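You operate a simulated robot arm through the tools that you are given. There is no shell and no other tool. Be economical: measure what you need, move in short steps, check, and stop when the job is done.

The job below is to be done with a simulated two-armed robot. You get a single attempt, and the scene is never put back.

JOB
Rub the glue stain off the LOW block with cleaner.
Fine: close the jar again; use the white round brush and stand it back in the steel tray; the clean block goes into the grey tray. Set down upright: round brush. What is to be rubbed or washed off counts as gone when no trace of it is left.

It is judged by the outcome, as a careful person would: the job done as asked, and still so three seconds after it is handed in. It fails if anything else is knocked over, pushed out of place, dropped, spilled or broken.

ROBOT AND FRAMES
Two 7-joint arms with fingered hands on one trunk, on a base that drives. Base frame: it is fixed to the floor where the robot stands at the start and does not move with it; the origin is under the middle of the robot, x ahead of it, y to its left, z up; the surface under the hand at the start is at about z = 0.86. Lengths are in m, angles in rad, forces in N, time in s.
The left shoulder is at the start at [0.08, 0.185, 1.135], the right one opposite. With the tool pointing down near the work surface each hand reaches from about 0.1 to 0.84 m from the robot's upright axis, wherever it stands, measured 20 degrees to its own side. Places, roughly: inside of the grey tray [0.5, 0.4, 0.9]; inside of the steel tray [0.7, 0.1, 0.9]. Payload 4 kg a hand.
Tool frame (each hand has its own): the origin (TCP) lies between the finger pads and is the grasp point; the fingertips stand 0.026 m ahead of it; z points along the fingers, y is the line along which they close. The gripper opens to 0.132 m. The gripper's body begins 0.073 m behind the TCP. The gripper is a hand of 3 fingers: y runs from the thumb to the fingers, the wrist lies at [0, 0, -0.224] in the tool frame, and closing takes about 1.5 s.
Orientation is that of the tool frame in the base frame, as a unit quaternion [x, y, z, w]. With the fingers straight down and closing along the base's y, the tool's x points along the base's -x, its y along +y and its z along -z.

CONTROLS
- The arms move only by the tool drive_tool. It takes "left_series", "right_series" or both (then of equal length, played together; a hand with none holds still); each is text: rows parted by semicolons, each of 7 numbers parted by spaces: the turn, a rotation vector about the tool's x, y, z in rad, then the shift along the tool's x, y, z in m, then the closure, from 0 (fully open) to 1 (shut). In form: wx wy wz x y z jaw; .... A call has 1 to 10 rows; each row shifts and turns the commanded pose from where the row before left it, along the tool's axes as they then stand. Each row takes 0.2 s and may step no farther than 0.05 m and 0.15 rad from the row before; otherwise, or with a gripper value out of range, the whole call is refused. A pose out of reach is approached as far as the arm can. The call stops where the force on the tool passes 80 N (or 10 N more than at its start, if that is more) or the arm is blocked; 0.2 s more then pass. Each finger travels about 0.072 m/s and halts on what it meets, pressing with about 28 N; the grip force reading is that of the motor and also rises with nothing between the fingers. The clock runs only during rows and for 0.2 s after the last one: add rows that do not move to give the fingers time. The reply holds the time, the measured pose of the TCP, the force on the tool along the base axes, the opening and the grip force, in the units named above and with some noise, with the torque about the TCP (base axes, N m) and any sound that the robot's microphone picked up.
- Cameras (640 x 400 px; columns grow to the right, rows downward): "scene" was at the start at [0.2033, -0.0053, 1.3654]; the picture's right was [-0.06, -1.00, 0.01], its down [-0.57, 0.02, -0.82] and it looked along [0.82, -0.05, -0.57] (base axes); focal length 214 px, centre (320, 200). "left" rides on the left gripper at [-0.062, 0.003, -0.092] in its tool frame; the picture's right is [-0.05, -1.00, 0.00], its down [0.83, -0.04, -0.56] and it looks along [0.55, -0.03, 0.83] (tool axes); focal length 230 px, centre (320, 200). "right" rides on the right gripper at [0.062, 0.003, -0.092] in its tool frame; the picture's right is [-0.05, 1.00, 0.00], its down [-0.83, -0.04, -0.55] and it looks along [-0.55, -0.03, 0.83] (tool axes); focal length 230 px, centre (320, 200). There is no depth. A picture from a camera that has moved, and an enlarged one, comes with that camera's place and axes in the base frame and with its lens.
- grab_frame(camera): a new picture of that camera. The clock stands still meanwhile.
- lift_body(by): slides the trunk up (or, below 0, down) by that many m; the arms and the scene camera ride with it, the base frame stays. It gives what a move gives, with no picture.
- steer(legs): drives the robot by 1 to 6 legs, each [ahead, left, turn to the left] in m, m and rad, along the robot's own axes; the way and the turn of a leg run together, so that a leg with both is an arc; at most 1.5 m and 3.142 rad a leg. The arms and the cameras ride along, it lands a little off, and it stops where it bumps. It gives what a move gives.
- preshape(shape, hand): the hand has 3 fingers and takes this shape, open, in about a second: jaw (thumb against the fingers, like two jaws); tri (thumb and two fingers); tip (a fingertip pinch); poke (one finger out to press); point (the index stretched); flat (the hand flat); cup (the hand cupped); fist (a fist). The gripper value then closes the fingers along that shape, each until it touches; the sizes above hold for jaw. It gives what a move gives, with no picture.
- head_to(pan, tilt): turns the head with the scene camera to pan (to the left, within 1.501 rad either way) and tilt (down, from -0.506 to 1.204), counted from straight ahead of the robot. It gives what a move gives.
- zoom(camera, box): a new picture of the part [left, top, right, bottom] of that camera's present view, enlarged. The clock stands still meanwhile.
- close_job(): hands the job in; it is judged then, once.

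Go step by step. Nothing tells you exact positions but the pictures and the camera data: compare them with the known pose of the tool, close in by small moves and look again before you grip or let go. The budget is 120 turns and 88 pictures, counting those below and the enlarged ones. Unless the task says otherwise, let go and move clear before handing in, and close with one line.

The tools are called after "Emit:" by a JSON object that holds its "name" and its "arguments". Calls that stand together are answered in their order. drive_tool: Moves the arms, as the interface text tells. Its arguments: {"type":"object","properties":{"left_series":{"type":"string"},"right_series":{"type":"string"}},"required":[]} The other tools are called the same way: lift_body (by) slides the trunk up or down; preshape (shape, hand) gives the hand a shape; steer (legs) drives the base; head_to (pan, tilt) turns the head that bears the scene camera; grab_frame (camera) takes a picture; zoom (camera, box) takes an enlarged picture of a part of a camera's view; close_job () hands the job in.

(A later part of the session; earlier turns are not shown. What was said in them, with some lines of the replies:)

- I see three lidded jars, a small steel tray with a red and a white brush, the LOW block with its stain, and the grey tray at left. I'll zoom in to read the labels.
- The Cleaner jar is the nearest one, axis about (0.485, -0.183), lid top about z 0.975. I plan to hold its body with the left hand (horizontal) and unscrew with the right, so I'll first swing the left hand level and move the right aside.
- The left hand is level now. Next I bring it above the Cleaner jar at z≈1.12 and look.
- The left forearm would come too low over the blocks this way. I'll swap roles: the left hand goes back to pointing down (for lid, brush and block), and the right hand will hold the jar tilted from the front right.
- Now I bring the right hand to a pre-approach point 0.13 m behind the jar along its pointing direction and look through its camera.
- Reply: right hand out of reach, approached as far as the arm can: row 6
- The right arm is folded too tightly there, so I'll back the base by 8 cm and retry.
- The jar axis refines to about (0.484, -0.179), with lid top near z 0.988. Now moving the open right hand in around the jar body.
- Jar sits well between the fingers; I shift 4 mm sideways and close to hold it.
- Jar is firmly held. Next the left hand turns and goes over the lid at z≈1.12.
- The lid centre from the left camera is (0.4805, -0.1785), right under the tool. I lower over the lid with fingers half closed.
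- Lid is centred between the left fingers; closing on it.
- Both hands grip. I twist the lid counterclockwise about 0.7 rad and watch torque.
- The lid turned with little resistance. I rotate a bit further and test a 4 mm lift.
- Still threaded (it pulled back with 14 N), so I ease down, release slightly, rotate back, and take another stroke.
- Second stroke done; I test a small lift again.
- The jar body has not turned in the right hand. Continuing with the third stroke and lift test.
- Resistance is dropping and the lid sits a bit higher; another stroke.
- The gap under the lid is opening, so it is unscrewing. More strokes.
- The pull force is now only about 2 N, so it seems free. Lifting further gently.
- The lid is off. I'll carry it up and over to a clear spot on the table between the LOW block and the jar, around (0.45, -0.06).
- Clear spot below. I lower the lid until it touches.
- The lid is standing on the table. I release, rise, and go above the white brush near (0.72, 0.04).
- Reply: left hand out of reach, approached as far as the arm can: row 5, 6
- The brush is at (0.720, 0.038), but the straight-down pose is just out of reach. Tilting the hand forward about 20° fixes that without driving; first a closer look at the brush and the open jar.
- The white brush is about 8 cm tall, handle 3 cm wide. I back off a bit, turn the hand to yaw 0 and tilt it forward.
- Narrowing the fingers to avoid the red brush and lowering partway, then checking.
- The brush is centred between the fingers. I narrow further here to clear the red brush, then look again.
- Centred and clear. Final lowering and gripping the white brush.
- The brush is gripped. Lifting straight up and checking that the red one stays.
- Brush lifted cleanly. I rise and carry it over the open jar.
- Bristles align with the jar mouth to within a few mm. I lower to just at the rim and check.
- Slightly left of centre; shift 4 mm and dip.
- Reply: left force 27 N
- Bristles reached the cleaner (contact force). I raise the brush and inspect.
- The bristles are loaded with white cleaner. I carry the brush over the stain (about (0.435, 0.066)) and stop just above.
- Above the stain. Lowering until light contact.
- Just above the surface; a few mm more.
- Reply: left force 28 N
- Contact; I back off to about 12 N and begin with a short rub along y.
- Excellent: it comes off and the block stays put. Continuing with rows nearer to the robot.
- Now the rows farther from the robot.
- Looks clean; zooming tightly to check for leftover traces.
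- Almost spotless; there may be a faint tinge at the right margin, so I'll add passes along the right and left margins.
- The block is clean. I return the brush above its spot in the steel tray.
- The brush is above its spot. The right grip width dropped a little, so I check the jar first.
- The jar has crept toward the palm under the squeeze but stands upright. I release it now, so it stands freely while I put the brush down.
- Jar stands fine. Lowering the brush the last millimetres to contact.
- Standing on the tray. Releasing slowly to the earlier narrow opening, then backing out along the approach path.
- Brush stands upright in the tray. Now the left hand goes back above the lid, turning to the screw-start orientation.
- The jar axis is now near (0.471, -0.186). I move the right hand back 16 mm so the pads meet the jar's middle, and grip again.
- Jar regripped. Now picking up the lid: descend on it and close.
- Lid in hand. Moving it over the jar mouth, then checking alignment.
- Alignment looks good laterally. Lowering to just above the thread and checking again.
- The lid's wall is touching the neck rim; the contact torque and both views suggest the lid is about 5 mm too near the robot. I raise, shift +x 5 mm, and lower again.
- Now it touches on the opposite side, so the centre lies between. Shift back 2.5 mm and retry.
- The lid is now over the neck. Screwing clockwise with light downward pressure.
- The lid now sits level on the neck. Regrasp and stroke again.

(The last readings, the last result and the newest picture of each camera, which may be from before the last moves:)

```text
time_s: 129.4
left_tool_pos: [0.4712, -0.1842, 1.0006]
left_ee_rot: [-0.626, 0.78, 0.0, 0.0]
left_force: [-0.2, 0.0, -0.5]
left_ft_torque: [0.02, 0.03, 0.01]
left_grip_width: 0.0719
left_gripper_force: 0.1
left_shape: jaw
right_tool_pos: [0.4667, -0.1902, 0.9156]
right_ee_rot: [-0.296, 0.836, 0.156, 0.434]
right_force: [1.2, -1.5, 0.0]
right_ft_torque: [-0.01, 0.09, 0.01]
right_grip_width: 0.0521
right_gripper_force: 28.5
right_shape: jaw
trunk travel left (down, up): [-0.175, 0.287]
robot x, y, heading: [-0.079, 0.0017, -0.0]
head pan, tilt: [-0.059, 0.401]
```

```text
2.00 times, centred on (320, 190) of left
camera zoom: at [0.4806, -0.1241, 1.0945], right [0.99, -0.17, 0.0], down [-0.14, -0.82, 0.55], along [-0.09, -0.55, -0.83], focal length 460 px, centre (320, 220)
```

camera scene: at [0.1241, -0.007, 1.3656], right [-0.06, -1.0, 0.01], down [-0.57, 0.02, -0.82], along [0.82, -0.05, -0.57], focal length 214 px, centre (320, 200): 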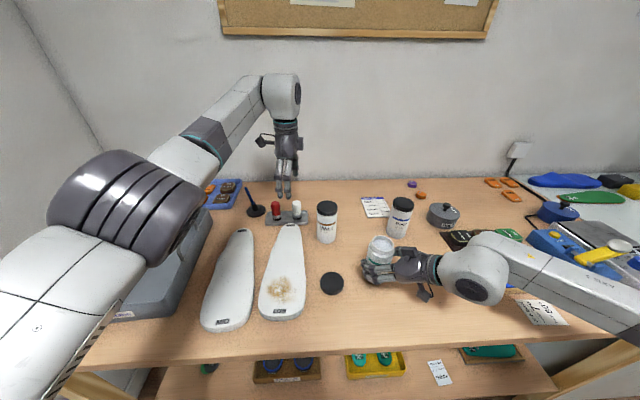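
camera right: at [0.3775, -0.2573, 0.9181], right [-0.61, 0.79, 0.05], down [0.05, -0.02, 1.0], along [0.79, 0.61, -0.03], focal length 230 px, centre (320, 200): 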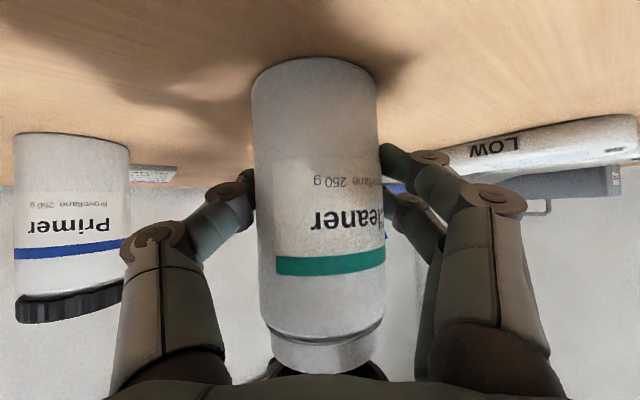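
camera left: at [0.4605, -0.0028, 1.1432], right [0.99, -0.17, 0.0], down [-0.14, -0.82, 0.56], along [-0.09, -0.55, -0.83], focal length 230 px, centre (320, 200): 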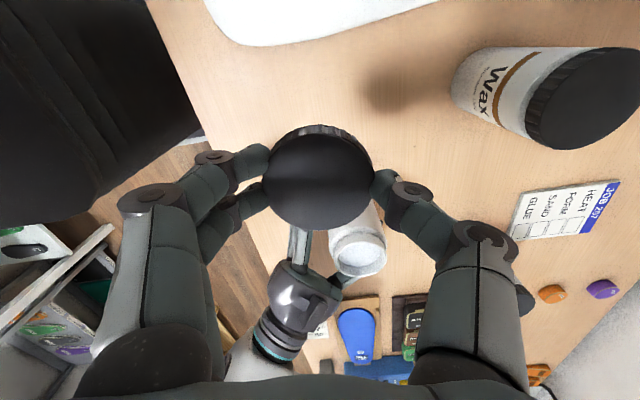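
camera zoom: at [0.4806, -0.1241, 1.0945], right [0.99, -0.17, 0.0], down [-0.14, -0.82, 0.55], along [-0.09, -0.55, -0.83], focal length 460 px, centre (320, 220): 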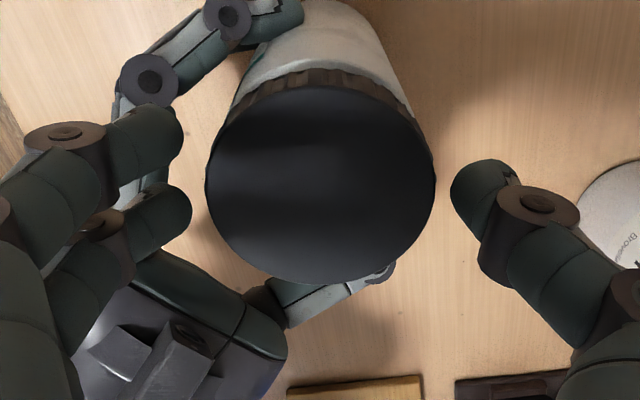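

Lid centred under the hand. Lower 4 mm, close, and screw again.

Emit:
{"name": "drive_tool", "arguments": {"left_series": "0 0 0 0 0 0.004 0.45; 0 0 0 0 0 0 1; 0 0 0 0 0 0 1; 0 0 0.14 0 0 0.0003 1; 0 0 0.14 0 0 0.0003 1; 0 0 0.14 0 0 0.0003 1; 0 0 0.14 0 0 0.0003 1; 0 0 0.14 0 0 0.0003 1; 0 0 0.14 0 0 0.0003 1; 0 0 0.12 0 0 0.0003 1"}}

Emit:
{"name": "drive_tool", "arguments": {"left_series": "0 0 0 0 0 -0.002 1; 0 0 0 0 0 -0.001 1; 0 0 0 0 0 0 1"}}

```text
time_s: 131.7
left_tool_pos: [0.4702, -0.1846, 0.9956]
left_ee_rot: [-0.192, 0.981, -0.001, 0.001]
left_force: [4.4, -1.5, 3.4]
left_ft_torque: [-0.09, -0.11, 0.05]
left_grip_width: 0.052
left_gripper_force: 28.1
left_shape: jaw
right_tool_pos: [0.4653, -0.189, 0.9162]
right_ee_rot: [-0.297, 0.836, 0.156, 0.433]
right_force: [-3.6, 1.0, 0.4]
right_ft_torque: [-0.13, -0.02, -0.02]
right_grip_width: 0.0517
right_gripper_force: 27.8
right_shape: jaw
trunk travel left (down, up): [-0.175, 0.287]
robot x, y, heading: [-0.0782, 0.0002, 0.003]
head pan, tilt: [-0.059, 0.401]
```

```text
time_s: 132.4
left_tool_pos: [0.4699, -0.1839, 0.9984]
left_ee_rot: [-0.193, 0.981, 0.0, 0.0]
left_force: [3.3, -3.9, -5.8]
left_ft_torque: [-0.18, -0.12, 0.0]
left_grip_width: 0.0516
left_gripper_force: 27.8
left_shape: jaw
right_tool_pos: [0.467, -0.1887, 0.916]
right_ee_rot: [-0.298, 0.836, 0.157, 0.433]
right_force: [-3.2, 4.0, 3.0]
right_ft_torque: [-0.12, -0.1, 0.01]
right_grip_width: 0.052
right_gripper_force: 28.1
right_shape: jaw
trunk travel left (down, up): [-0.175, 0.287]
robot x, y, heading: [-0.0763, 0.0012, -0.001]
head pan, tilt: [-0.059, 0.401]
```

The lid resists being lifted, so the thread has caught. Continuing strokes.

Emit:
{"name": "drive_tool", "arguments": {"left_series": "0 0 0 0 0 0.0025 1; 0 0 0 0 0 0 0.45; 0 0 0 0 0 0 0.45; 0 0 -0.14 0 0 0 0.45; 0 0 -0.14 0 0 0 0.45; 0 0 -0.14 0 0 0 0.45; 0 0 -0.14 0 0 0 0.45; 0 0 -0.14 0 0 0 0.45; 0 0 -0.14 0 0 0 0.45; 0 0 -0.12 0 0 0 0.45"}}

Emit:
{"name": "drive_tool", "arguments": {"left_series": "0 0 0 0 0 0 1; 0 0 0 0 0 0 1; 0 0 0 0 0 0 1; 0 0 0.14 0 0 0.0003 1; 0 0 0.14 0 0 0.0003 1; 0 0 0.14 0 0 0.0003 1; 0 0 0.14 0 0 0.0003 1; 0 0 0.14 0 0 0.0003 1; 0 0 0.14 0 0 0.0003 1; 0 0 0.12 0 0 0.0003 1"}}

Emit:
{"name": "drive_tool", "arguments": {"left_series": "0 0 0 0 0 0 0.45; 0 0 0 0 0 0 0.45; 0 0 0 0 0 0 0.45; 0 0 -0.14 0 0 0 0.45; 0 0 -0.14 0 0 0 0.45; 0 0 -0.14 0 0 0 0.45; 0 0 -0.14 0 0 0 0.45; 0 0 -0.14 0 0 0 0.45; 0 0 -0.14 0 0 0 0.45; 0 0 -0.12 0 0 0 0.45"}}

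Emit:
{"name": "drive_tool", "arguments": {"left_series": "0 0 0 0 0 0 1; 0 0 0 0 0 0 1; 0 0 0 0 0 0 1; 0 0 0.14 0 0 0.0003 1; 0 0 0.14 0 0 0.0003 1; 0 0 0.14 0 0 0.0003 1; 0 0 0.14 0 0 0.0003 1; 0 0 0.14 0 0 0.0003 1; 0 0 0.14 0 0 0.0003 1; 0 0 0.12 0 0 0.0003 1"}}

Emit:
{"name": "zoom", "arguments": {"camera": "right", "box": [220, 290, 420, 400]}}

```text
time_s: 134.7
left_tool_pos: [0.4691, -0.1842, 0.9949]
left_ee_rot: [-0.626, 0.78, 0.0, 0.0]
left_force: [0.5, -0.2, 0.2]
left_ft_torque: [0.0, 0.03, 0.0]
left_grip_width: 0.072
left_gripper_force: 0.1
left_shape: jaw
right_tool_pos: [0.465, -0.1892, 0.9155]
right_ee_rot: [-0.297, 0.837, 0.156, 0.432]
right_force: [0.5, -0.3, -0.2]
right_ft_torque: [0.0, 0.05, -0.02]
right_grip_width: 0.052
right_gripper_force: 28.0
right_shape: jaw
trunk travel left (down, up): [-0.175, 0.287]
robot x, y, heading: [-0.08, -0.0006, -0.0]
head pan, tilt: [-0.059, 0.401]
```

```text
time_s: 136.8
left_tool_pos: [0.4697, -0.1838, 0.994]
left_ee_rot: [-0.193, 0.981, -0.001, 0.001]
left_force: [3.8, -3.5, 7.6]
left_ft_torque: [-0.11, -0.11, 0.06]
left_grip_width: 0.0517
left_gripper_force: 27.5
left_shape: jaw
right_tool_pos: [0.4651, -0.1893, 0.915]
right_ee_rot: [-0.297, 0.837, 0.156, 0.433]
right_force: [-2.5, 2.6, -0.2]
right_ft_torque: [-0.11, -0.02, -0.02]
right_grip_width: 0.052
right_gripper_force: 27.6
right_shape: jaw
trunk travel left (down, up): [-0.175, 0.287]
robot x, y, heading: [-0.08, 0.0016, -0.001]
head pan, tilt: [-0.059, 0.401]
```

```text
time_s: 139.1
left_tool_pos: [0.4698, -0.1849, 0.9933]
left_ee_rot: [-0.626, 0.78, -0.001, 0.0]
left_force: [0.3, -0.2, -0.3]
left_ft_torque: [0.03, -0.03, -0.04]
left_grip_width: 0.0718
left_gripper_force: 0.0
left_shape: jaw
right_tool_pos: [0.4651, -0.1889, 0.916]
right_ee_rot: [-0.297, 0.836, 0.157, 0.433]
right_force: [0.7, 0.1, -0.2]
right_ft_torque: [-0.03, 0.05, 0.0]
right_grip_width: 0.0517
right_gripper_force: 27.9
right_shape: jaw
trunk travel left (down, up): [-0.175, 0.287]
robot x, y, heading: [-0.0799, -0.0015, 0.001]
head pan, tilt: [-0.059, 0.401]
```

```text
time_s: 141.2
left_tool_pos: [0.4706, -0.1837, 0.9912]
left_ee_rot: [-0.192, 0.981, -0.001, 0.001]
left_force: [3.5, -1.2, 3.6]
left_ft_torque: [-0.07, -0.05, 0.02]
left_grip_width: 0.0518
left_gripper_force: 28.0
left_shape: jaw
right_tool_pos: [0.4653, -0.1883, 0.9147]
right_ee_rot: [-0.297, 0.836, 0.156, 0.434]
right_force: [-2.7, -1.3, 1.2]
right_ft_torque: [-0.1, -0.03, 0.0]
right_grip_width: 0.0517
right_gripper_force: 28.0
right_shape: jaw
trunk travel left (down, up): [-0.175, 0.287]
robot x, y, heading: [-0.081, 0.0016, -0.002]
head pan, tilt: [-0.059, 0.401]
```

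```text
3.20 times, centred on (320, 345) of right
camera zoom: at [0.3773, -0.2569, 0.9184], right [-0.61, 0.79, 0.05], down [0.05, -0.02, 1.0], along [0.79, 0.61, -0.03], focal length 736 px, centre (320, -264)
```

zoom: 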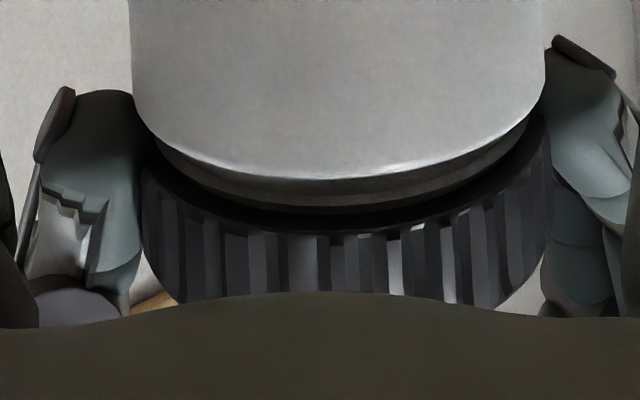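

The gap is closing. More strokes until it tightens.

Emit:
{"name": "drive_tool", "arguments": {"left_series": "0 0 0 0 0 0 0.45; 0 0 0 0 0 0 0.45; 0 0 0 0 0 0 0.45; 0 0 -0.14 0 0 0 0.45; 0 0 -0.14 0 0 0 0.45; 0 0 -0.14 0 0 0 0.45; 0 0 -0.14 0 0 0 0.45; 0 0 -0.14 0 0 0 0.45; 0 0 -0.14 0 0 0 0.45; 0 0 -0.12 0 0 0 0.45"}}

Emit:
{"name": "drive_tool", "arguments": {"left_series": "0 0 0 0 0 0 1; 0 0 0 0 0 0 1; 0 0 0 0 0 0 1; 0 0 0.14 0 0 0.0002 1; 0 0 0.14 0 0 0.0002 1; 0 0 0.14 0 0 0.0002 1; 0 0 0.14 0 0 0.0002 1; 0 0 0.14 0 0 0.0002 1; 0 0 0.14 0 0 0.0002 1; 0 0 0.12 0 0 0.0002 1"}}

Emit:
{"name": "drive_tool", "arguments": {"left_series": "0 0 0 0 0 0 0.45; 0 0 0 0 0 0 0.45; 0 0 0 0 0 0 0.45; 0 0 -0.14 0 0 0 0.45; 0 0 -0.14 0 0 0 0.45; 0 0 -0.14 0 0 0 0.45; 0 0 -0.14 0 0 0 0.45; 0 0 -0.14 0 0 0 0.45; 0 0 -0.14 0 0 0 0.45; 0 0 -0.12 0 0 0 0.45"}}

Emit:
{"name": "drive_tool", "arguments": {"left_series": "0 0 0 0 0 0 1; 0 0 0 0 0 0 1; 0 0 0 0 0 0 1; 0 0 0.14 0 0 0.0002 1; 0 0 0.14 0 0 0.0002 1; 0 0 0.14 0 0 0.0002 1; 0 0 0.14 0 0 0.0002 1; 0 0 0.14 0 0 0.0002 1; 0 0 0.14 0 0 0.0002 1; 0 0 0.12 0 0 0.0002 1"}}

Emit:
{"name": "zoom", "arguments": {"camera": "right", "box": [220, 290, 420, 400]}}

```text
time_s: 143.4
left_tool_pos: [0.4707, -0.1848, 0.9926]
left_ee_rot: [-0.626, 0.78, -0.001, 0.001]
left_force: [-0.1, -0.9, -0.5]
left_ft_torque: [0.0, -0.01, 0.02]
left_grip_width: 0.0719
left_gripper_force: 0.1
left_shape: jaw
right_tool_pos: [0.4653, -0.1911, 0.9148]
right_ee_rot: [-0.297, 0.837, 0.156, 0.433]
right_force: [-0.1, 1.9, 0.3]
right_ft_torque: [0.03, 0.09, 0.01]
right_grip_width: 0.0522
right_gripper_force: 28.1
right_shape: jaw
trunk travel left (down, up): [-0.175, 0.287]
robot x, y, heading: [-0.0804, 0.006, -0.0]
head pan, tilt: [-0.059, 0.401]
```

```text
time_s: 145.7
left_tool_pos: [0.4703, -0.184, 0.9905]
left_ee_rot: [-0.193, 0.981, -0.001, 0.001]
left_force: [5.0, -3.7, 1.6]
left_ft_torque: [-0.13, -0.13, 0.2]
left_grip_width: 0.0512
left_gripper_force: 27.9
left_shape: jaw
right_tool_pos: [0.4664, -0.1893, 0.9156]
right_ee_rot: [-0.296, 0.837, 0.156, 0.434]
right_force: [-4.1, 1.3, 1.8]
right_ft_torque: [-0.16, -0.1, -0.1]
right_grip_width: 0.052
right_gripper_force: 27.6
right_shape: jaw
trunk travel left (down, up): [-0.175, 0.287]
robot x, y, heading: [-0.077, 0.0034, 0.001]
head pan, tilt: [-0.059, 0.401]
```

```text
time_s: 147.8
left_tool_pos: [0.4712, -0.1843, 0.9902]
left_ee_rot: [-0.626, 0.78, -0.002, 0.001]
left_force: [-0.4, 0.1, -0.7]
left_ft_torque: [0.03, -0.01, 0.0]
left_grip_width: 0.0718
left_gripper_force: 0.0
left_shape: jaw
right_tool_pos: [0.4661, -0.1894, 0.9149]
right_ee_rot: [-0.296, 0.837, 0.155, 0.433]
right_force: [0.1, -0.3, -0.2]
right_ft_torque: [-0.01, 0.04, 0.01]
right_grip_width: 0.0519
right_gripper_force: 27.6
right_shape: jaw
trunk travel left (down, up): [-0.175, 0.287]
robot x, y, heading: [-0.0797, 0.0019, 0.0]
head pan, tilt: [-0.059, 0.401]
```

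```text
time_s: 150.1
left_tool_pos: [0.4707, -0.1853, 0.9892]
left_ee_rot: [-0.194, 0.981, -0.001, 0.001]
left_force: [-6.7, -3.7, 20.5]
left_ft_torque: [-0.39, 0.3, 0.55]
left_grip_width: 0.0509
left_gripper_force: 28.3
left_shape: jaw
right_tool_pos: [0.4656, -0.1897, 0.9152]
right_ee_rot: [-0.296, 0.837, 0.155, 0.433]
right_force: [12.6, 7.1, -9.9]
right_ft_torque: [-0.02, 0.16, -0.5]
right_grip_width: 0.0363
right_gripper_force: 27.8
right_shape: jaw
trunk travel left (down, up): [-0.175, 0.287]
robot x, y, heading: [-0.0771, -0.0002, 0.002]
head pan, tilt: [-0.059, 0.401]
```

```text
3.20 times, centred on (320, 345) of right
camera zoom: at [0.3769, -0.2566, 0.9178], right [-0.61, 0.79, 0.05], down [0.05, -0.02, 1.0], along [0.79, 0.61, -0.03], focal length 736 px, centre (320, -264)
```

zoom: 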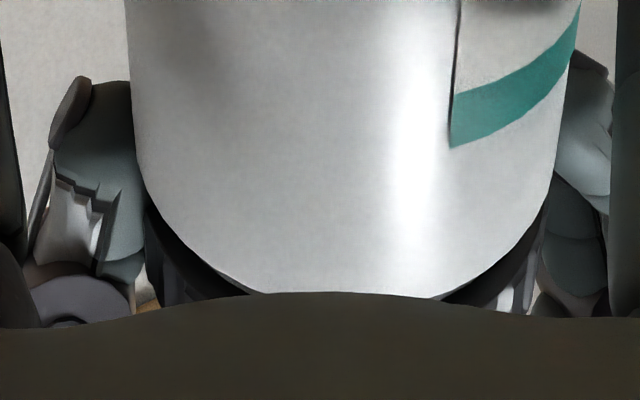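

The lid tightened (torque 0.55 Nm) and the jar slipped in the right hand. Let me look at how it stands before releasing.

Emit:
{"name": "grab_frame", "arguments": {"camera": "right"}}

Emit:
{"name": "zoom", "arguments": {"camera": "scene", "box": [310, 190, 450, 310]}}

```text
11 pictures are left
camera right: at [0.3769, -0.2566, 0.9178], right [-0.61, 0.79, 0.05], down [0.05, -0.02, 1.0], along [0.79, 0.61, -0.03], focal length 230 px, centre (320, 200)
```

right: 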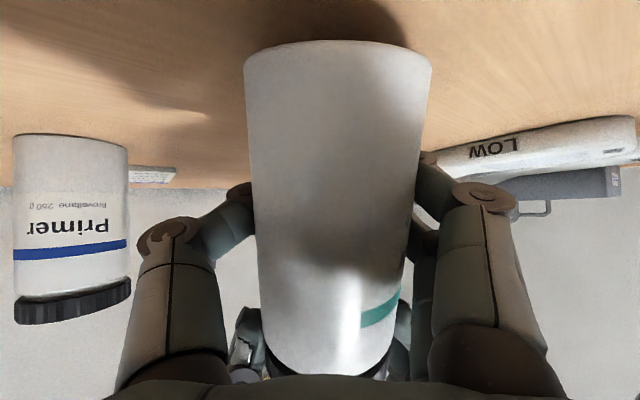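

```text
3.33 times, centred on (380, 250) of scene
camera zoom: at [0.1244, -0.0048, 1.3656], right [-0.06, -1.0, 0.01], down [-0.57, 0.02, -0.82], along [0.82, -0.06, -0.57], focal length 715 px, centre (120, 33)
```

zoom: 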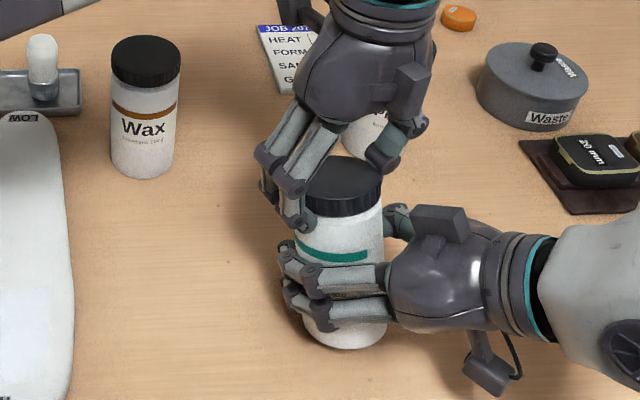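

The lid is closed tight, but the jar is tilted with its bottom pulled toward the right palm. I open the right hand while the left keeps the lid, then look.

Emit:
{"name": "drive_tool", "arguments": {"right_series": "0 0 0 0 0 0 0.9; 0 0 0 0 0 0 0.75; 0 0 0 0 0 0 0.6; 0 0 0 0 0 0 0.4; 0 0 0 0 0 0 0.2; 0 0 0 0 0 0 0; 0 0 0 0 0 0 0; 0 0 0 0 0 0 0"}}

Emit:
{"name": "grab_frame", "arguments": {"camera": "right"}}

```text
time_s: 151.8
left_tool_pos: [0.4691, -0.1839, 0.9888]
left_ee_rot: [-0.194, 0.981, -0.001, 0.002]
left_force: [1.0, -3.0, 20.7]
left_ft_torque: [-0.51, 0.02, 0.1]
left_grip_width: 0.051
left_gripper_force: 28.0
left_shape: jaw
right_tool_pos: [0.4643, -0.1892, 0.9172]
right_ee_rot: [-0.297, 0.836, 0.155, 0.434]
right_force: [0.4, -0.5, 0.9]
right_ft_torque: [0.0, 0.0, 0.03]
right_grip_width: 0.1322
right_gripper_force: 0.1
right_shape: jaw
trunk travel left (down, up): [-0.175, 0.287]
robot x, y, heading: [-0.0814, 0.0008, -0.001]
head pan, tilt: [-0.059, 0.401]
```

```text
9 pictures are left
camera right: at [0.3764, -0.2568, 0.919], right [-0.61, 0.79, 0.04], down [0.05, -0.02, 1.0], along [0.79, 0.61, -0.02], focal length 230 px, centre (320, 200)
```

right: 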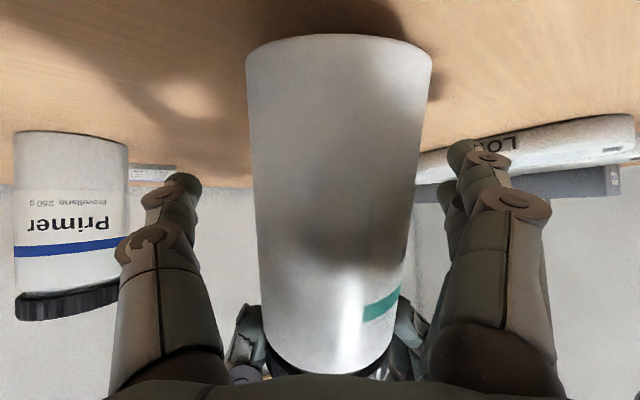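

Jar hangs tilted about 16° from the left hand. I lift it 12 mm so it is free and check its attitude.

Emit:
{"name": "drive_tool", "arguments": {"left_series": "0 0 0 0 0 -0.006 1; 0 0 0 0 0 -0.006 1; 0 0 0 0 0 0 1"}}

Emit:
{"name": "grab_frame", "arguments": {"camera": "right"}}

```text
time_s: 152.7
left_tool_pos: [0.4698, -0.1845, 0.9995]
left_ee_rot: [-0.194, 0.981, 0.001, 0.001]
left_force: [0.2, 0.7, -3.4]
left_ft_torque: [-0.02, 0.0, -0.02]
left_grip_width: 0.0499
left_gripper_force: 28.1
left_shape: jaw
right_tool_pos: [0.4659, -0.1888, 0.9142]
right_ee_rot: [-0.297, 0.837, 0.157, 0.433]
right_force: [0.0, -0.6, 0.0]
right_ft_torque: [0.01, -0.03, 0.04]
right_grip_width: 0.1319
right_gripper_force: 0.0
right_shape: jaw
trunk travel left (down, up): [-0.175, 0.287]
robot x, y, heading: [-0.0775, 0.0031, -0.001]
head pan, tilt: [-0.059, 0.401]
```

```text
8 pictures are left
camera right: at [0.3778, -0.2571, 0.9179], right [-0.61, 0.79, 0.05], down [0.05, -0.02, 1.0], along [0.79, 0.61, -0.03], focal length 230 px, centre (320, 200)
```

right: 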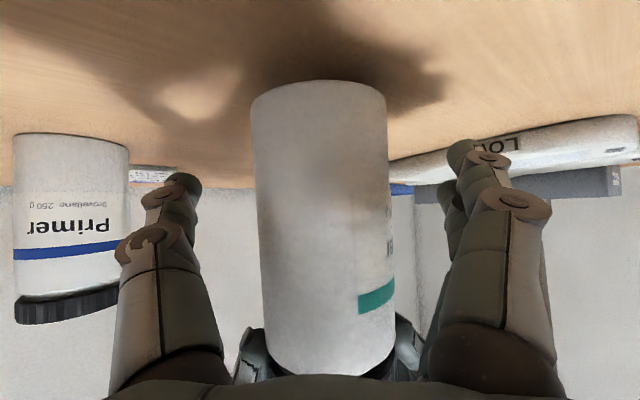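

Hanging free it straightened out by itself. Lowering it gently back onto the table.

Emit:
{"name": "drive_tool", "arguments": {"left_series": "0 0 0 0 0 0.004 1; 0 0 0 0 0 0.003 1; 0 0 0 0 0 0.0015 1; 0 0 0 0 0 0 1"}}

Emit:
{"name": "drive_tool", "arguments": {"left_series": "0 0 0 0 0 0.001 1; 0 0 0 0 0 0 1"}}

```text
time_s: 153.7
left_tool_pos: [0.4704, -0.1854, 0.9919]
left_ee_rot: [-0.193, 0.981, 0.0, 0.001]
left_force: [-0.2, 0.5, -3.8]
left_ft_torque: [0.01, -0.02, 0.01]
left_grip_width: 0.0499
left_gripper_force: 28.5
left_shape: jaw
right_tool_pos: [0.4651, -0.1897, 0.9156]
right_ee_rot: [-0.297, 0.837, 0.157, 0.433]
right_force: [-0.8, 0.6, -1.3]
right_ft_torque: [-0.02, -0.01, 0.03]
right_grip_width: 0.1317
right_gripper_force: 0.1
right_shape: jaw
trunk travel left (down, up): [-0.175, 0.287]
robot x, y, heading: [-0.0773, 0.0004, -0.001]
head pan, tilt: [-0.059, 0.401]
```

```text
time_s: 154.2
left_tool_pos: [0.471, -0.1844, 0.991]
left_ee_rot: [-0.194, 0.981, 0.0, 0.001]
left_force: [-0.6, -0.3, -3.3]
left_ft_torque: [0.02, -0.01, 0.04]
left_grip_width: 0.0497
left_gripper_force: 28.1
left_shape: jaw
right_tool_pos: [0.467, -0.1894, 0.9154]
right_ee_rot: [-0.297, 0.837, 0.156, 0.432]
right_force: [-0.3, 0.3, 0.2]
right_ft_torque: [-0.02, 0.03, 0.02]
right_grip_width: 0.1319
right_gripper_force: 0.1
right_shape: jaw
trunk travel left (down, up): [-0.175, 0.287]
robot x, y, heading: [-0.0808, -0.0018, -0.001]
head pan, tilt: [-0.059, 0.401]
```

Emit:
{"name": "drive_tool", "arguments": {"left_series": "0 0 0 0 0 0.001 1; 0 0 0 0 0 0.001 1; 0 0 0 0 0 0 1"}}

Emit:
{"name": "drive_tool", "arguments": {"left_series": "0 0 0 0 0 0.001 1; 0 0 0 0 0 0 1"}}

```text
time_s: 155.1
left_tool_pos: [0.4707, -0.1836, 0.9907]
left_ee_rot: [-0.193, 0.981, 0.0, 0.001]
left_force: [-0.6, -1.3, 1.3]
left_ft_torque: [0.0, -0.03, 0.0]
left_grip_width: 0.0497
left_gripper_force: 27.7
left_shape: jaw
right_tool_pos: [0.4659, -0.1885, 0.9157]
right_ee_rot: [-0.297, 0.837, 0.155, 0.433]
right_force: [0.0, -0.2, -0.7]
right_ft_torque: [0.01, -0.02, -0.01]
right_grip_width: 0.1319
right_gripper_force: 0.0
right_shape: jaw
trunk travel left (down, up): [-0.175, 0.287]
robot x, y, heading: [-0.0765, -0.0017, 0.002]
head pan, tilt: [-0.059, 0.401]
```

```text
time_s: 155.7
left_tool_pos: [0.4697, -0.1857, 0.9899]
left_ee_rot: [-0.194, 0.981, -0.001, 0.001]
left_force: [-1.5, -1.6, 8.7]
left_ft_torque: [-0.06, -0.01, -0.02]
left_grip_width: 0.0498
left_gripper_force: 28.3
left_shape: jaw
right_tool_pos: [0.4647, -0.1883, 0.9163]
right_ee_rot: [-0.296, 0.837, 0.155, 0.433]
right_force: [0.0, 0.4, 0.2]
right_ft_torque: [0.0, 0.02, -0.03]
right_grip_width: 0.1317
right_gripper_force: 0.1
right_shape: jaw
trunk travel left (down, up): [-0.175, 0.287]
robot x, y, heading: [-0.0791, -0.0016, -0.003]
head pan, tilt: [-0.059, 0.401]
```

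Firmly on the table. Left releases and rises; right backs out.

Emit:
{"name": "drive_tool", "arguments": {"left_series": "0 0 0 0 0 0 0.8; 0 0 0 0 0 0 0.6; 0 0 0 0 0 0 0.4; 0 0 0 0 0 0 0.3; 0 0 0 0 0 -0.02 0.3; 0 0 0 0 0 -0.04 0.3; 0 0 0 0 0 -0.04 0.2; 0 0 0 0 0 -0.04 0; 0 0 0 0 0 0 0", "right_series": "0 0 0 0 0 0 0; 0 0 0 0 0 0 0; 0 0 0 0 0 0 0; 0 0 0 0 0 0 0; 0 0 0 0 0 0 0; 0 0 0 0 0 -0.03 0; 0 0 0 0 0 -0.03 0; 0 0 0 0 0 -0.03 0; 0 0 0 0 0 0 0"}}

Emit:
{"name": "grab_frame", "arguments": {"camera": "scene"}}

```text
time_s: 157.7
left_tool_pos: [0.4716, -0.1854, 1.1292]
left_ee_rot: [-0.193, 0.981, 0.0, 0.0]
left_force: [0.9, -0.4, 0.4]
left_ft_torque: [-0.07, 0.0, -0.01]
left_grip_width: 0.1318
left_gripper_force: 0.1
left_shape: jaw
right_tool_pos: [0.4106, -0.2356, 0.9673]
right_ee_rot: [-0.297, 0.837, 0.157, 0.433]
right_force: [0.0, 0.4, 0.7]
right_ft_torque: [-0.01, -0.01, 0.01]
right_grip_width: 0.1321
right_gripper_force: 0.0
right_shape: jaw
trunk travel left (down, up): [-0.175, 0.287]
robot x, y, heading: [-0.079, 0.0032, -0.005]
head pan, tilt: [-0.059, 0.401]
```

```text
7 pictures are left
camera scene: at [0.1263, -0.0058, 1.365], right [-0.06, -1.0, 0.01], down [-0.57, 0.02, -0.82], along [0.82, -0.05, -0.58], focal length 214 px, centre (320, 200)
```

scene: 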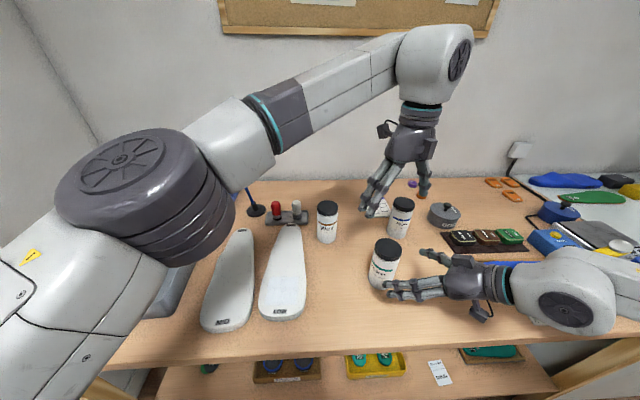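

The jar stands closed. Now the left hand moves above the LOW block's middle (about (0.545, 0.063)), fingers straddling its width.

Emit:
{"name": "drive_tool", "arguments": {"left_series": "0 0 0.115 0 0 0 0; 0 0 0.115 0 0 0 0; 0 0 0.115 0 0 0 0; 0 0 0.115 0 0 0 0; 0 0 0 -0.0093 0.04215 0.0132 0; 0 0 0 -0.0093 0.04215 0.0132 0; 0 0 0 -0.0093 0.04215 0.0132 0; 0 0 0 -0.0093 0.04215 0.0132 0; 0 0 0 -0.0093 0.04215 0.0132 0; 0 0 0 -0.0093 0.04215 0.0132 0"}}

Emit:
{"name": "grab_frame", "arguments": {"camera": "left"}}

```text
time_s: 159.8
left_tool_pos: [0.5449, 0.0669, 1.047]
left_ee_rot: [0.035, 0.999, 0.0, 0.002]
left_force: [0.3, 0.3, -0.3]
left_ft_torque: [-0.01, 0.02, -0.03]
left_grip_width: 0.1319
left_gripper_force: 0.0
left_shape: jaw
right_tool_pos: [0.4095, -0.2347, 0.9682]
right_ee_rot: [-0.297, 0.836, 0.156, 0.433]
right_force: [0.5, -0.3, -0.8]
right_ft_torque: [0.0, -0.02, 0.01]
right_grip_width: 0.1317
right_gripper_force: 0.1
right_shape: jaw
trunk travel left (down, up): [-0.175, 0.287]
robot x, y, heading: [-0.078, 0.001, -0.002]
head pan, tilt: [-0.059, 0.401]
```

```text
6 pictures are left
camera left: at [0.6061, 0.065, 1.1415], right [-0.02, -1.0, 0.0], down [-0.83, 0.02, 0.55], along [-0.55, 0.01, -0.83], focal length 230 px, centre (320, 200)
```

left: 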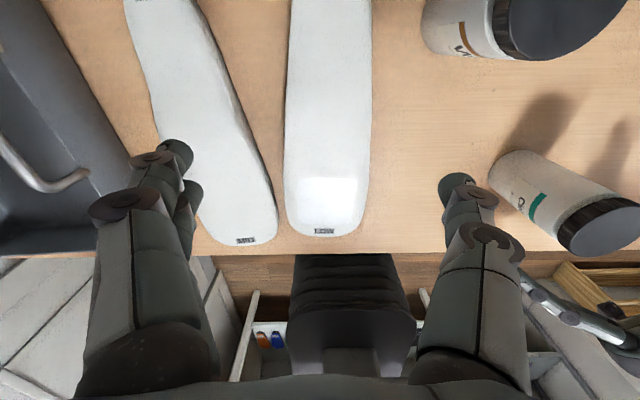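

Block edges at this x are y≈0.011–0.102. Shift 9 mm to centre and descend.

Emit:
{"name": "drive_tool", "arguments": {"left_series": "0 0 0 0 -0.009 0 0; 0 0 0 0 0 0.035 0; 0 0 0 0 0 0.035 0; 0 0 0 0 0 0.035 0; 0 0 0 0 0 0.03 0; 0 0 0 0 0 0.012 0; 0 0 0 0 0 0.008 0; 0 0 0 0 0 0 0"}}

Emit:
{"name": "grab_frame", "arguments": {"camera": "left"}}

```text
time_s: 161.7
left_tool_pos: [0.544, 0.0543, 0.8932]
left_ee_rot: [0.034, 0.999, 0.0, 0.001]
left_force: [0.9, -0.6, 0.0]
left_ft_torque: [0.0, 0.0, 0.0]
left_grip_width: 0.1319
left_gripper_force: 0.0
left_shape: jaw
right_tool_pos: [0.4091, -0.2348, 0.9686]
right_ee_rot: [-0.297, 0.837, 0.156, 0.433]
right_force: [0.1, -0.3, 0.5]
right_ft_torque: [0.01, -0.01, -0.01]
right_grip_width: 0.1319
right_gripper_force: 0.0
right_shape: jaw
trunk travel left (down, up): [-0.175, 0.287]
robot x, y, heading: [-0.0776, 0.0001, 0.002]
head pan, tilt: [-0.059, 0.401]
```

```text
5 pictures are left
camera left: at [0.6047, 0.0525, 0.9866], right [-0.02, -1.0, 0.0], down [-0.83, 0.01, 0.55], along [-0.55, 0.01, -0.83], focal length 230 px, centre (320, 200)
```

left: 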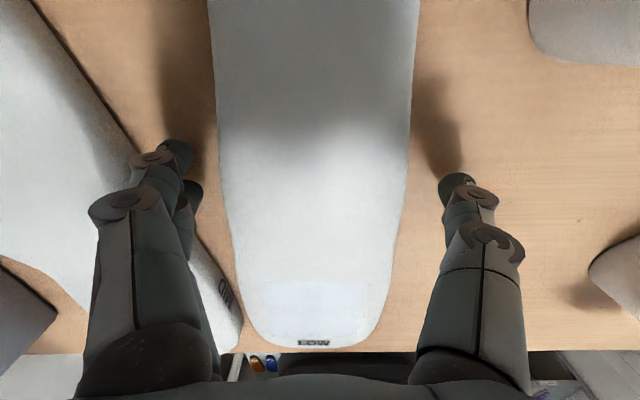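

Well centred. Lower 3 mm, close, and lift slightly.

Emit:
{"name": "drive_tool", "arguments": {"left_series": "0 0 0 0 0.001 0.003 0; 0 0 0 0 0 0 0.2; 0 0 0 0 0 0 0.3; 0 0 0 0 0 0 0.5; 0 0 0 0 0 0 0.8; 0 0 0 0 0 0 1; 0 0 0 0 0 0 1; 0 0 0 0 0 0 1"}}

Emit:
{"name": "drive_tool", "arguments": {"left_series": "0 0 0 0 0 -0.005 1; 0 0 0 0 0 -0.01 1; 0 0 0 0 0 -0.015 1; 0 0 0 0 0 0 1; 0 0 0 0 0 0 1"}}

Emit:
{"name": "grab_frame", "arguments": {"camera": "scene"}}

```text
time_s: 163.4
left_tool_pos: [0.5441, 0.0548, 0.8909]
left_ee_rot: [0.035, 0.999, 0.0, 0.001]
left_force: [1.9, -0.2, 0.4]
left_ft_torque: [0.01, -0.06, 0.05]
left_grip_width: 0.0881
left_gripper_force: 27.9
left_shape: jaw
right_tool_pos: [0.4096, -0.2351, 0.9686]
right_ee_rot: [-0.297, 0.837, 0.156, 0.433]
right_force: [1.1, 0.4, 0.2]
right_ft_torque: [0.0, 0.02, -0.01]
right_grip_width: 0.1317
right_gripper_force: 0.0
right_shape: jaw
trunk travel left (down, up): [-0.175, 0.287]
robot x, y, heading: [-0.0784, -0.0031, 0.002]
head pan, tilt: [-0.059, 0.401]
```

```text
time_s: 164.7
left_tool_pos: [0.544, 0.0564, 0.9211]
left_ee_rot: [0.034, 0.999, 0.0, 0.001]
left_force: [-0.1, 0.7, -3.6]
left_ft_torque: [0.0, -0.11, -0.01]
left_grip_width: 0.0879
left_gripper_force: 28.1
left_shape: jaw
right_tool_pos: [0.4097, -0.2353, 0.9675]
right_ee_rot: [-0.297, 0.837, 0.157, 0.433]
right_force: [-0.5, -0.5, -0.6]
right_ft_torque: [0.0, 0.0, -0.03]
right_grip_width: 0.1322
right_gripper_force: 0.1
right_shape: jaw
trunk travel left (down, up): [-0.175, 0.287]
robot x, y, heading: [-0.0809, -0.0019, 0.0]
head pan, tilt: [-0.059, 0.401]
```

```text
4 pictures are left
camera scene: at [0.1254, -0.0054, 1.3653], right [-0.06, -1.0, 0.01], down [-0.57, 0.02, -0.82], along [0.82, -0.05, -0.57], focal length 214 px, centre (320, 200)
```

scene: 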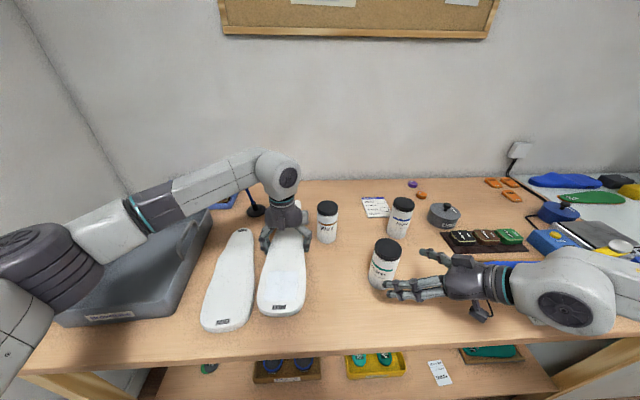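

Block is held level. Lifting to clear the tray rim and handles, then carrying it over the grey tray.

Emit:
{"name": "drive_tool", "arguments": {"left_series": "0 0 0 0 0 -0.038 1; 0 0 0 0 0 -0.038 1; 0 0 0 0 0 -0.038 1; 0 0 0 0 0 -0.038 1; 0 0 -0.07 0 0 0 1; 0 0 -0.07 0 0 0 1; 0 0 -0.07 0 0 0 1; 0 0 0 0 0 0 1"}}

Emit:
{"name": "drive_tool", "arguments": {"left_series": "0 0 0 -0.0084 0.0438 0 1; 0 0 0 -0.0084 0.0438 0 1; 0 0 0 -0.0084 0.0438 0 1; 0 0 0 -0.0084 0.0438 0 1; 0 0 0 -0.0084 0.0438 0 1; 0 0 0 -0.0084 0.0438 0 1; 0 0 0 -0.0084 0.0438 0 1; 0 0 0 -0.0084 0.0438 0 1; 0 0 0 0 0 0 1"}}

Emit:
{"name": "head_to", "arguments": {"pan": 0.5, "tilt": 0.5}}

Emit:
{"name": "grab_frame", "arguments": {"camera": "scene"}}

```text
time_s: 166.4
left_tool_pos: [0.5437, 0.0569, 1.0727]
left_ee_rot: [-0.071, 0.997, 0.0, 0.0]
left_force: [0.0, 0.0, -5.3]
left_ft_torque: [0.03, -0.18, -0.02]
left_grip_width: 0.0879
left_gripper_force: 28.0
left_shape: jaw
right_tool_pos: [0.409, -0.236, 0.9673]
right_ee_rot: [-0.297, 0.836, 0.156, 0.434]
right_force: [0.4, 0.1, -0.6]
right_ft_torque: [-0.01, 0.0, 0.03]
right_grip_width: 0.132
right_gripper_force: 0.1
right_shape: jaw
trunk travel left (down, up): [-0.175, 0.287]
robot x, y, heading: [-0.0798, -0.0008, -0.001]
head pan, tilt: [-0.059, 0.401]
```

```text
time_s: 168.4
left_tool_pos: [0.5608, 0.4118, 1.0741]
left_ee_rot: [-0.07, 0.998, -0.001, 0.001]
left_force: [0.0, -0.2, -4.5]
left_ft_torque: [0.06, -0.15, -0.03]
left_grip_width: 0.0878
left_gripper_force: 28.0
left_shape: jaw
right_tool_pos: [0.4106, -0.2351, 0.9673]
right_ee_rot: [-0.296, 0.837, 0.156, 0.433]
right_force: [0.0, -0.1, -0.4]
right_ft_torque: [-0.01, -0.03, -0.01]
right_grip_width: 0.1318
right_gripper_force: 0.2
right_shape: jaw
trunk travel left (down, up): [-0.175, 0.287]
robot x, y, heading: [-0.0786, -0.0024, -0.003]
head pan, tilt: [-0.059, 0.401]
```

```text
time_s: 169.4
left_tool_pos: [0.5597, 0.4112, 1.0738]
left_ee_rot: [-0.07, 0.998, 0.0, 0.001]
left_force: [-0.5, 1.1, -4.5]
left_ft_torque: [0.02, -0.14, -0.01]
left_grip_width: 0.088
left_gripper_force: 28.0
left_shape: jaw
right_tool_pos: [0.4089, -0.2352, 0.9684]
right_ee_rot: [-0.296, 0.837, 0.156, 0.434]
right_force: [0.1, 0.4, 0.1]
right_ft_torque: [0.02, 0.0, 0.06]
right_grip_width: 0.1319
right_gripper_force: 0.1
right_shape: jaw
trunk travel left (down, up): [-0.175, 0.287]
robot x, y, heading: [-0.0788, 0.0015, -0.001]
head pan, tilt: [0.499, 0.499]
```

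```text
3 pictures are left
camera scene: at [0.1114, 0.0438, 1.3592], right [0.47, -0.88, -0.1], down [-0.6, -0.23, -0.77], along [0.65, 0.42, -0.63], focal length 214 px, centre (320, 200)
```

scene: 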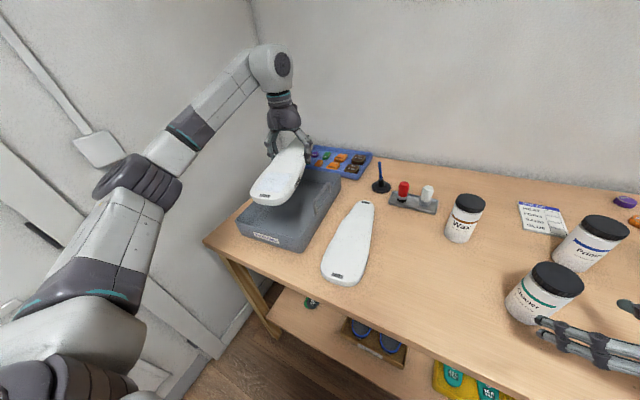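

The tray's inside is barely longer than the block, so I'll lay it diagonally: turn about 0.3 rad more, centre it, and descend partway.

Emit:
{"name": "drive_tool", "arguments": {"left_series": "0 0 -0.103 0 0 0 1; 0 0 -0.103 0 0 0 1; 0 0 -0.103 0 0 0 1; 0 0 0 -0.0187 0.0204 0 1; 0 0 0 0 0 0.03 1; 0 0 0 0 0 0.03 1; 0 0 0 0 0 0.03 1; 0 0 0 0 0 0 1"}}

Emit:
{"name": "zoom", "arguments": {"camera": "scene", "box": [210, 110, 380, 260]}}

```text
time_s: 171.2
left_tool_pos: [0.5686, 0.4377, 0.9833]
left_ee_rot: [-0.222, 0.975, 0.0, 0.0]
left_force: [0.2, -0.2, -3.1]
left_ft_torque: [0.07, -0.16, 0.02]
left_grip_width: 0.0876
left_gripper_force: 28.4
left_shape: jaw
right_tool_pos: [0.4098, -0.2356, 0.969]
right_ee_rot: [-0.297, 0.837, 0.156, 0.433]
right_force: [-0.7, 0.1, -0.8]
right_ft_torque: [-0.01, 0.0, 0.01]
right_grip_width: 0.1317
right_gripper_force: 0.0
right_shape: jaw
trunk travel left (down, up): [-0.175, 0.287]
robot x, y, heading: [-0.0788, 0.0013, -0.0]
head pan, tilt: [0.499, 0.499]
```

```text
2.67 times, centred on (295, 185) of scene
camera zoom: at [0.111, 0.0435, 1.3593], right [0.47, -0.88, -0.1], down [-0.59, -0.23, -0.77], along [0.65, 0.42, -0.63], focal length 572 px, centre (387, 240)
```

zoom: 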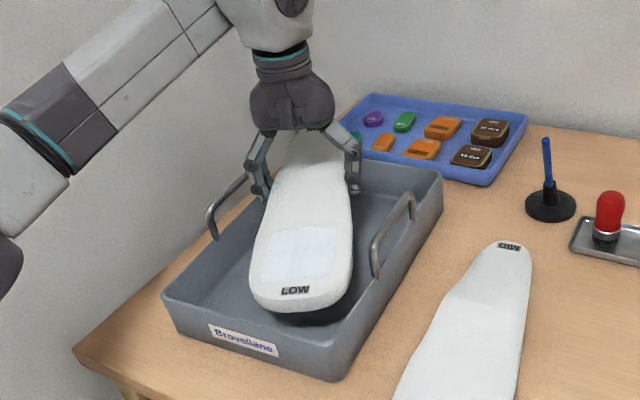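

The block sags slightly at its near end, which is harmless. I correct the centring by about 13 mm, turn a little more, and lower.

Emit:
{"name": "drive_tool", "arguments": {"left_series": "0 0 -0.08 0 0 0 1; 0 0 0 0.0112 0.0058 0 1; 0 0 0 0 0 0.02 1; 0 0 0 0 0 0.015 1; 0 0 0 0 0 0.01 1; 0 0 0 0 0 0 1"}}

Emit:
{"name": "drive_tool", "arguments": {"left_series": "0 0 0 0 0 0.01 1; 0 0 0 0 0 0.01 1; 0 0 0 0 0 0 1"}}

```text
time_s: 172.6
left_tool_pos: [0.5563, 0.4384, 0.9376]
left_ee_rot: [-0.262, 0.965, 0.001, 0.0]
left_force: [-0.3, 1.2, -4.3]
left_ft_torque: [0.09, -0.07, -0.01]
left_grip_width: 0.0876
left_gripper_force: 27.8
left_shape: jaw
right_tool_pos: [0.4097, -0.2352, 0.9681]
right_ee_rot: [-0.297, 0.837, 0.155, 0.434]
right_force: [0.5, 0.3, -0.2]
right_ft_torque: [0.01, -0.01, 0.0]
right_grip_width: 0.1317
right_gripper_force: 0.1
right_shape: jaw
trunk travel left (down, up): [-0.175, 0.287]
robot x, y, heading: [-0.0794, -0.0028, 0.004]
head pan, tilt: [0.499, 0.499]
```

```text
time_s: 173.4
left_tool_pos: [0.5574, 0.4384, 0.9176]
left_ee_rot: [-0.261, 0.965, 0.0, 0.0]
left_force: [0.1, 1.7, -3.6]
left_ft_torque: [0.12, -0.07, -0.19]
left_grip_width: 0.0876
left_gripper_force: 28.0
left_shape: jaw
right_tool_pos: [0.4099, -0.2354, 0.9691]
right_ee_rot: [-0.297, 0.837, 0.155, 0.433]
right_force: [0.7, -0.9, -0.6]
right_ft_torque: [0.0, 0.0, 0.01]
right_grip_width: 0.132
right_gripper_force: 0.0
right_shape: jaw
trunk travel left (down, up): [-0.175, 0.287]
robot x, y, heading: [-0.0808, -0.0016, -0.002]
head pan, tilt: [0.499, 0.499]
```

A slight side force shows up; checking before the last centimetres.

Emit:
{"name": "zoom", "arguments": {"camera": "scene", "box": [230, 120, 370, 260]}}

```text
2.86 times, centred on (300, 190) of scene
camera zoom: at [0.1112, 0.0442, 1.3592], right [0.47, -0.88, -0.1], down [-0.59, -0.23, -0.77], along [0.65, 0.42, -0.63], focal length 613 px, centre (377, 229)
```

zoom: 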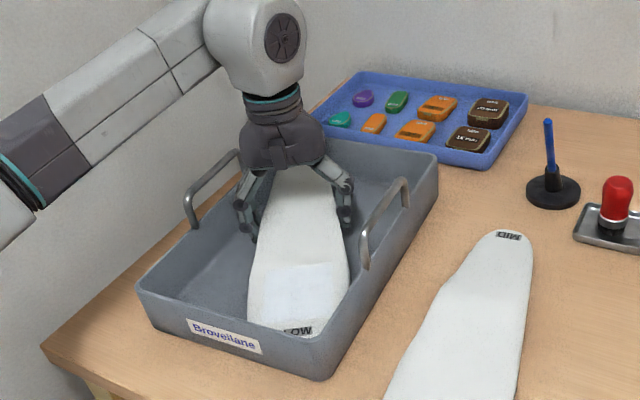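

The near end is close to the right wall. I raise 1 cm, turn back 0.1 rad, shift a few mm inward, then lower to the floor.

Emit:
{"name": "drive_tool", "arguments": {"left_series": "0 0 0 0 0 -0.01 1; 0 0 0.1 0 0 0 1; 0 0 0 -0.008 0.004 0 1; 0 0 0 0 0 0.01 1; 0 0 0 0 0 0.006 1; 0 0 0 0 0 0 1"}}

Emit:
{"name": "drive_tool", "arguments": {"left_series": "0 0 0 0 0 0.005 1; 0 0 0 0 0 0.004 1; 0 0 0 0 0 0 1"}}

```text
time_s: 174.8
left_tool_pos: [0.5625, 0.4448, 0.911]
left_ee_rot: [-0.213, 0.977, 0.0, 0.001]
left_force: [0.3, 0.7, -4.0]
left_ft_torque: [0.0, -0.05, -0.03]
left_grip_width: 0.0876
left_gripper_force: 27.9
left_shape: jaw
right_tool_pos: [0.4102, -0.2344, 0.9673]
right_ee_rot: [-0.297, 0.837, 0.156, 0.433]
right_force: [0.3, -0.3, 0.3]
right_ft_torque: [0.0, 0.01, 0.02]
right_grip_width: 0.1319
right_gripper_force: 0.1
right_shape: jaw
trunk travel left (down, up): [-0.175, 0.287]
robot x, y, heading: [-0.0795, 0.0017, -0.004]
head pan, tilt: [0.499, 0.499]
```

```text
time_s: 175.6
left_tool_pos: [0.562, 0.4456, 0.903]
left_ee_rot: [-0.213, 0.977, 0.0, 0.001]
left_force: [0.0, -0.6, -3.0]
left_ft_torque: [-0.01, 0.02, -0.02]
left_grip_width: 0.0879
left_gripper_force: 27.6
left_shape: jaw
right_tool_pos: [0.4099, -0.235, 0.9692]
right_ee_rot: [-0.298, 0.836, 0.157, 0.432]
right_force: [0.3, -0.2, 0.9]
right_ft_torque: [0.01, 0.0, 0.04]
right_grip_width: 0.1319
right_gripper_force: 0.0
right_shape: jaw
trunk travel left (down, up): [-0.175, 0.287]
robot x, y, heading: [-0.08, -0.0, 0.001]
head pan, tilt: [0.499, 0.499]
```

Free now. A few millimetres more to the floor.

Emit:
{"name": "drive_tool", "arguments": {"left_series": "0 0 0 0 0 0.002 1; 0 0 0 0 0 0.002 1; 0 0 0 0 0 0 1"}}

Emit:
{"name": "drive_tool", "arguments": {"left_series": "0 0 0 0 0 0.002 1; 0 0 0 0 0 0.001 1; 0 0 0 0 0 0 1"}}

```text
time_s: 176.4
left_tool_pos: [0.5614, 0.4448, 0.8988]
left_ee_rot: [-0.214, 0.977, 0.0, 0.0]
left_force: [-0.1, -0.1, -4.1]
left_ft_torque: [-0.03, 0.08, -0.01]
left_grip_width: 0.0877
left_gripper_force: 27.4
left_shape: jaw
right_tool_pos: [0.409, -0.2355, 0.968]
right_ee_rot: [-0.298, 0.836, 0.157, 0.433]
right_force: [-0.2, -0.5, 0.2]
right_ft_torque: [0.04, 0.0, 0.01]
right_grip_width: 0.1321
right_gripper_force: 0.0
right_shape: jaw
trunk travel left (down, up): [-0.175, 0.287]
robot x, y, heading: [-0.0788, 0.0014, 0.001]
head pan, tilt: [0.499, 0.499]
```

```text
time_s: 177.2
left_tool_pos: [0.5616, 0.4452, 0.8951]
left_ee_rot: [-0.212, 0.977, 0.001, 0.0]
left_force: [-0.6, -0.5, -2.9]
left_ft_torque: [-0.02, 0.21, -0.01]
left_grip_width: 0.0877
left_gripper_force: 28.2
left_shape: jaw
right_tool_pos: [0.4095, -0.2356, 0.9685]
right_ee_rot: [-0.297, 0.837, 0.155, 0.433]
right_force: [0.6, 0.1, 0.3]
right_ft_torque: [-0.01, -0.01, 0.0]
right_grip_width: 0.132
right_gripper_force: 0.0
right_shape: jaw
trunk travel left (down, up): [-0.175, 0.287]
robot x, y, heading: [-0.0772, -0.0015, -0.0]
head pan, tilt: [0.499, 0.499]
```

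Emit:
{"name": "drive_tool", "arguments": {"left_series": "0 0 0 0 0 0.0015 1; 0 0 0 0 0 0.0015 1; 0 0 0 0 0 0 1"}}

```text
time_s: 178.0
left_tool_pos: [0.5613, 0.4441, 0.8942]
left_ee_rot: [-0.212, 0.977, -0.001, 0.002]
left_force: [0.0, 1.0, 6.3]
left_ft_torque: [0.1, 0.18, 0.01]
left_grip_width: 0.0878
left_gripper_force: 27.7
left_shape: jaw
right_tool_pos: [0.4083, -0.2346, 0.9681]
right_ee_rot: [-0.297, 0.836, 0.156, 0.434]
right_force: [1.1, 0.2, 0.7]
right_ft_torque: [0.02, 0.01, -0.01]
right_grip_width: 0.1319
right_gripper_force: 0.1
right_shape: jaw
trunk travel left (down, up): [-0.175, 0.287]
robot x, y, heading: [-0.0768, 0.0007, 0.001]
head pan, tilt: [0.499, 0.499]
```

Contact with the tray floor. Opening gently, rising clear, and taking a last look.

Emit:
{"name": "drive_tool", "arguments": {"left_series": "0 0 0 0 0 0 0.3; 0 0 0 0 0 0 0.2; 0 0 0 0 0 0 0.15; 0 0 0 0 0 -0.001 0.15; 0 0 0 0 0 -0.03 0.15; 0 0 0 0 0 -0.04 0.15; 0 0 0 0 0 -0.04 0.15; 0 0 0 0 0 -0.04 0.15; 0 0 0 0 0 -0.04 0; 0 0 0 0 0 0 0", "right_series": "0 0 0 0 0 0 0; 0 0 0 0 0 0 0; 0 0 0 0 0 0 0; 0 0 0 0 0 0 0; 0 0 0 -0.016 0 -0.011 0; 0 0 0 -0.016 0 -0.011 0; 0 0 0 -0.016 0 -0.011 0; 0 0 0 0 0 0 0; 0 0 0 0 0 0 0; 0 0 0 0 0 0 0"}}

Emit:
{"name": "head_to", "arguments": {"pan": 0.25, "tilt": 0.45}}

Emit:
{"name": "grab_frame", "arguments": {"camera": "scene"}}

```text
time_s: 180.2
left_tool_pos: [0.562, 0.4446, 1.0849]
left_ee_rot: [-0.213, 0.977, 0.0, 0.001]
left_force: [0.5, 0.0, 0.0]
left_ft_torque: [0.03, 0.02, -0.04]
left_grip_width: 0.1316
left_gripper_force: 0.1
left_shape: jaw
right_tool_pos: [0.4109, -0.2355, 1.0262]
right_ee_rot: [-0.297, 0.837, 0.156, 0.433]
right_force: [0.6, -0.1, -0.8]
right_ft_torque: [-0.02, 0.01, 0.01]
right_grip_width: 0.1318
right_gripper_force: 0.1
right_shape: jaw
trunk travel left (down, up): [-0.175, 0.287]
robot x, y, heading: [-0.081, -0.0, 0.0]
head pan, tilt: [0.499, 0.499]
```

```text
time_s: 181.0
left_tool_pos: [0.5622, 0.4447, 1.086]
left_ee_rot: [-0.213, 0.977, -0.001, 0.001]
left_force: [0.5, 0.1, 0.5]
left_ft_torque: [0.01, 0.01, -0.01]
left_grip_width: 0.1321
left_gripper_force: 0.0
left_shape: jaw
right_tool_pos: [0.4109, -0.2354, 1.0275]
right_ee_rot: [-0.297, 0.836, 0.156, 0.434]
right_force: [0.3, -0.4, 0.1]
right_ft_torque: [0.0, -0.03, 0.03]
right_grip_width: 0.1318
right_gripper_force: 0.0
right_shape: jaw
trunk travel left (down, up): [-0.175, 0.287]
robot x, y, heading: [-0.0788, 0.0008, 0.002]
head pan, tilt: [0.25, 0.45]
```

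```text
0 pictures are left
camera scene: at [0.1206, 0.0228, 1.3618], right [0.24, -0.97, -0.05], down [-0.6, -0.11, -0.79], along [0.76, 0.22, -0.61], focal length 214 px, centre (320, 200)
```

scene: 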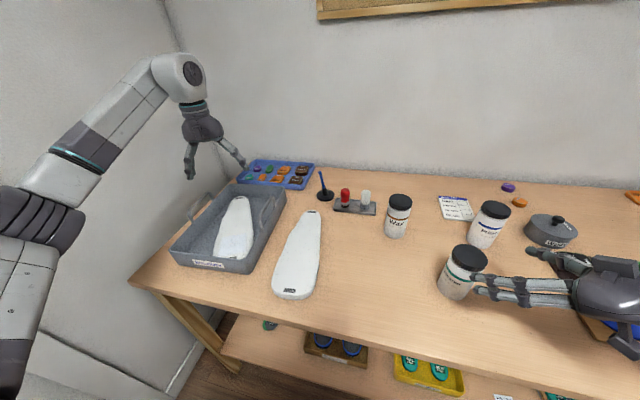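

The clean LOW block lies inside the grey tray, the brush stands in the steel tray, the jar is closed and upright, and both hands are clear. Handing in.

Emit:
{"name": "close_job", "arguments": {}}

```text
The job is handed in.
```

The job is handed in. The glue stain is rubbed off the LOW block and no trace showed in the close-up. The block lies in the grey tray, set slightly diagonally. The Cleaner jar is screwed shut and upright, about 1 cm from where it started. The white round brush stands in the steel tray.
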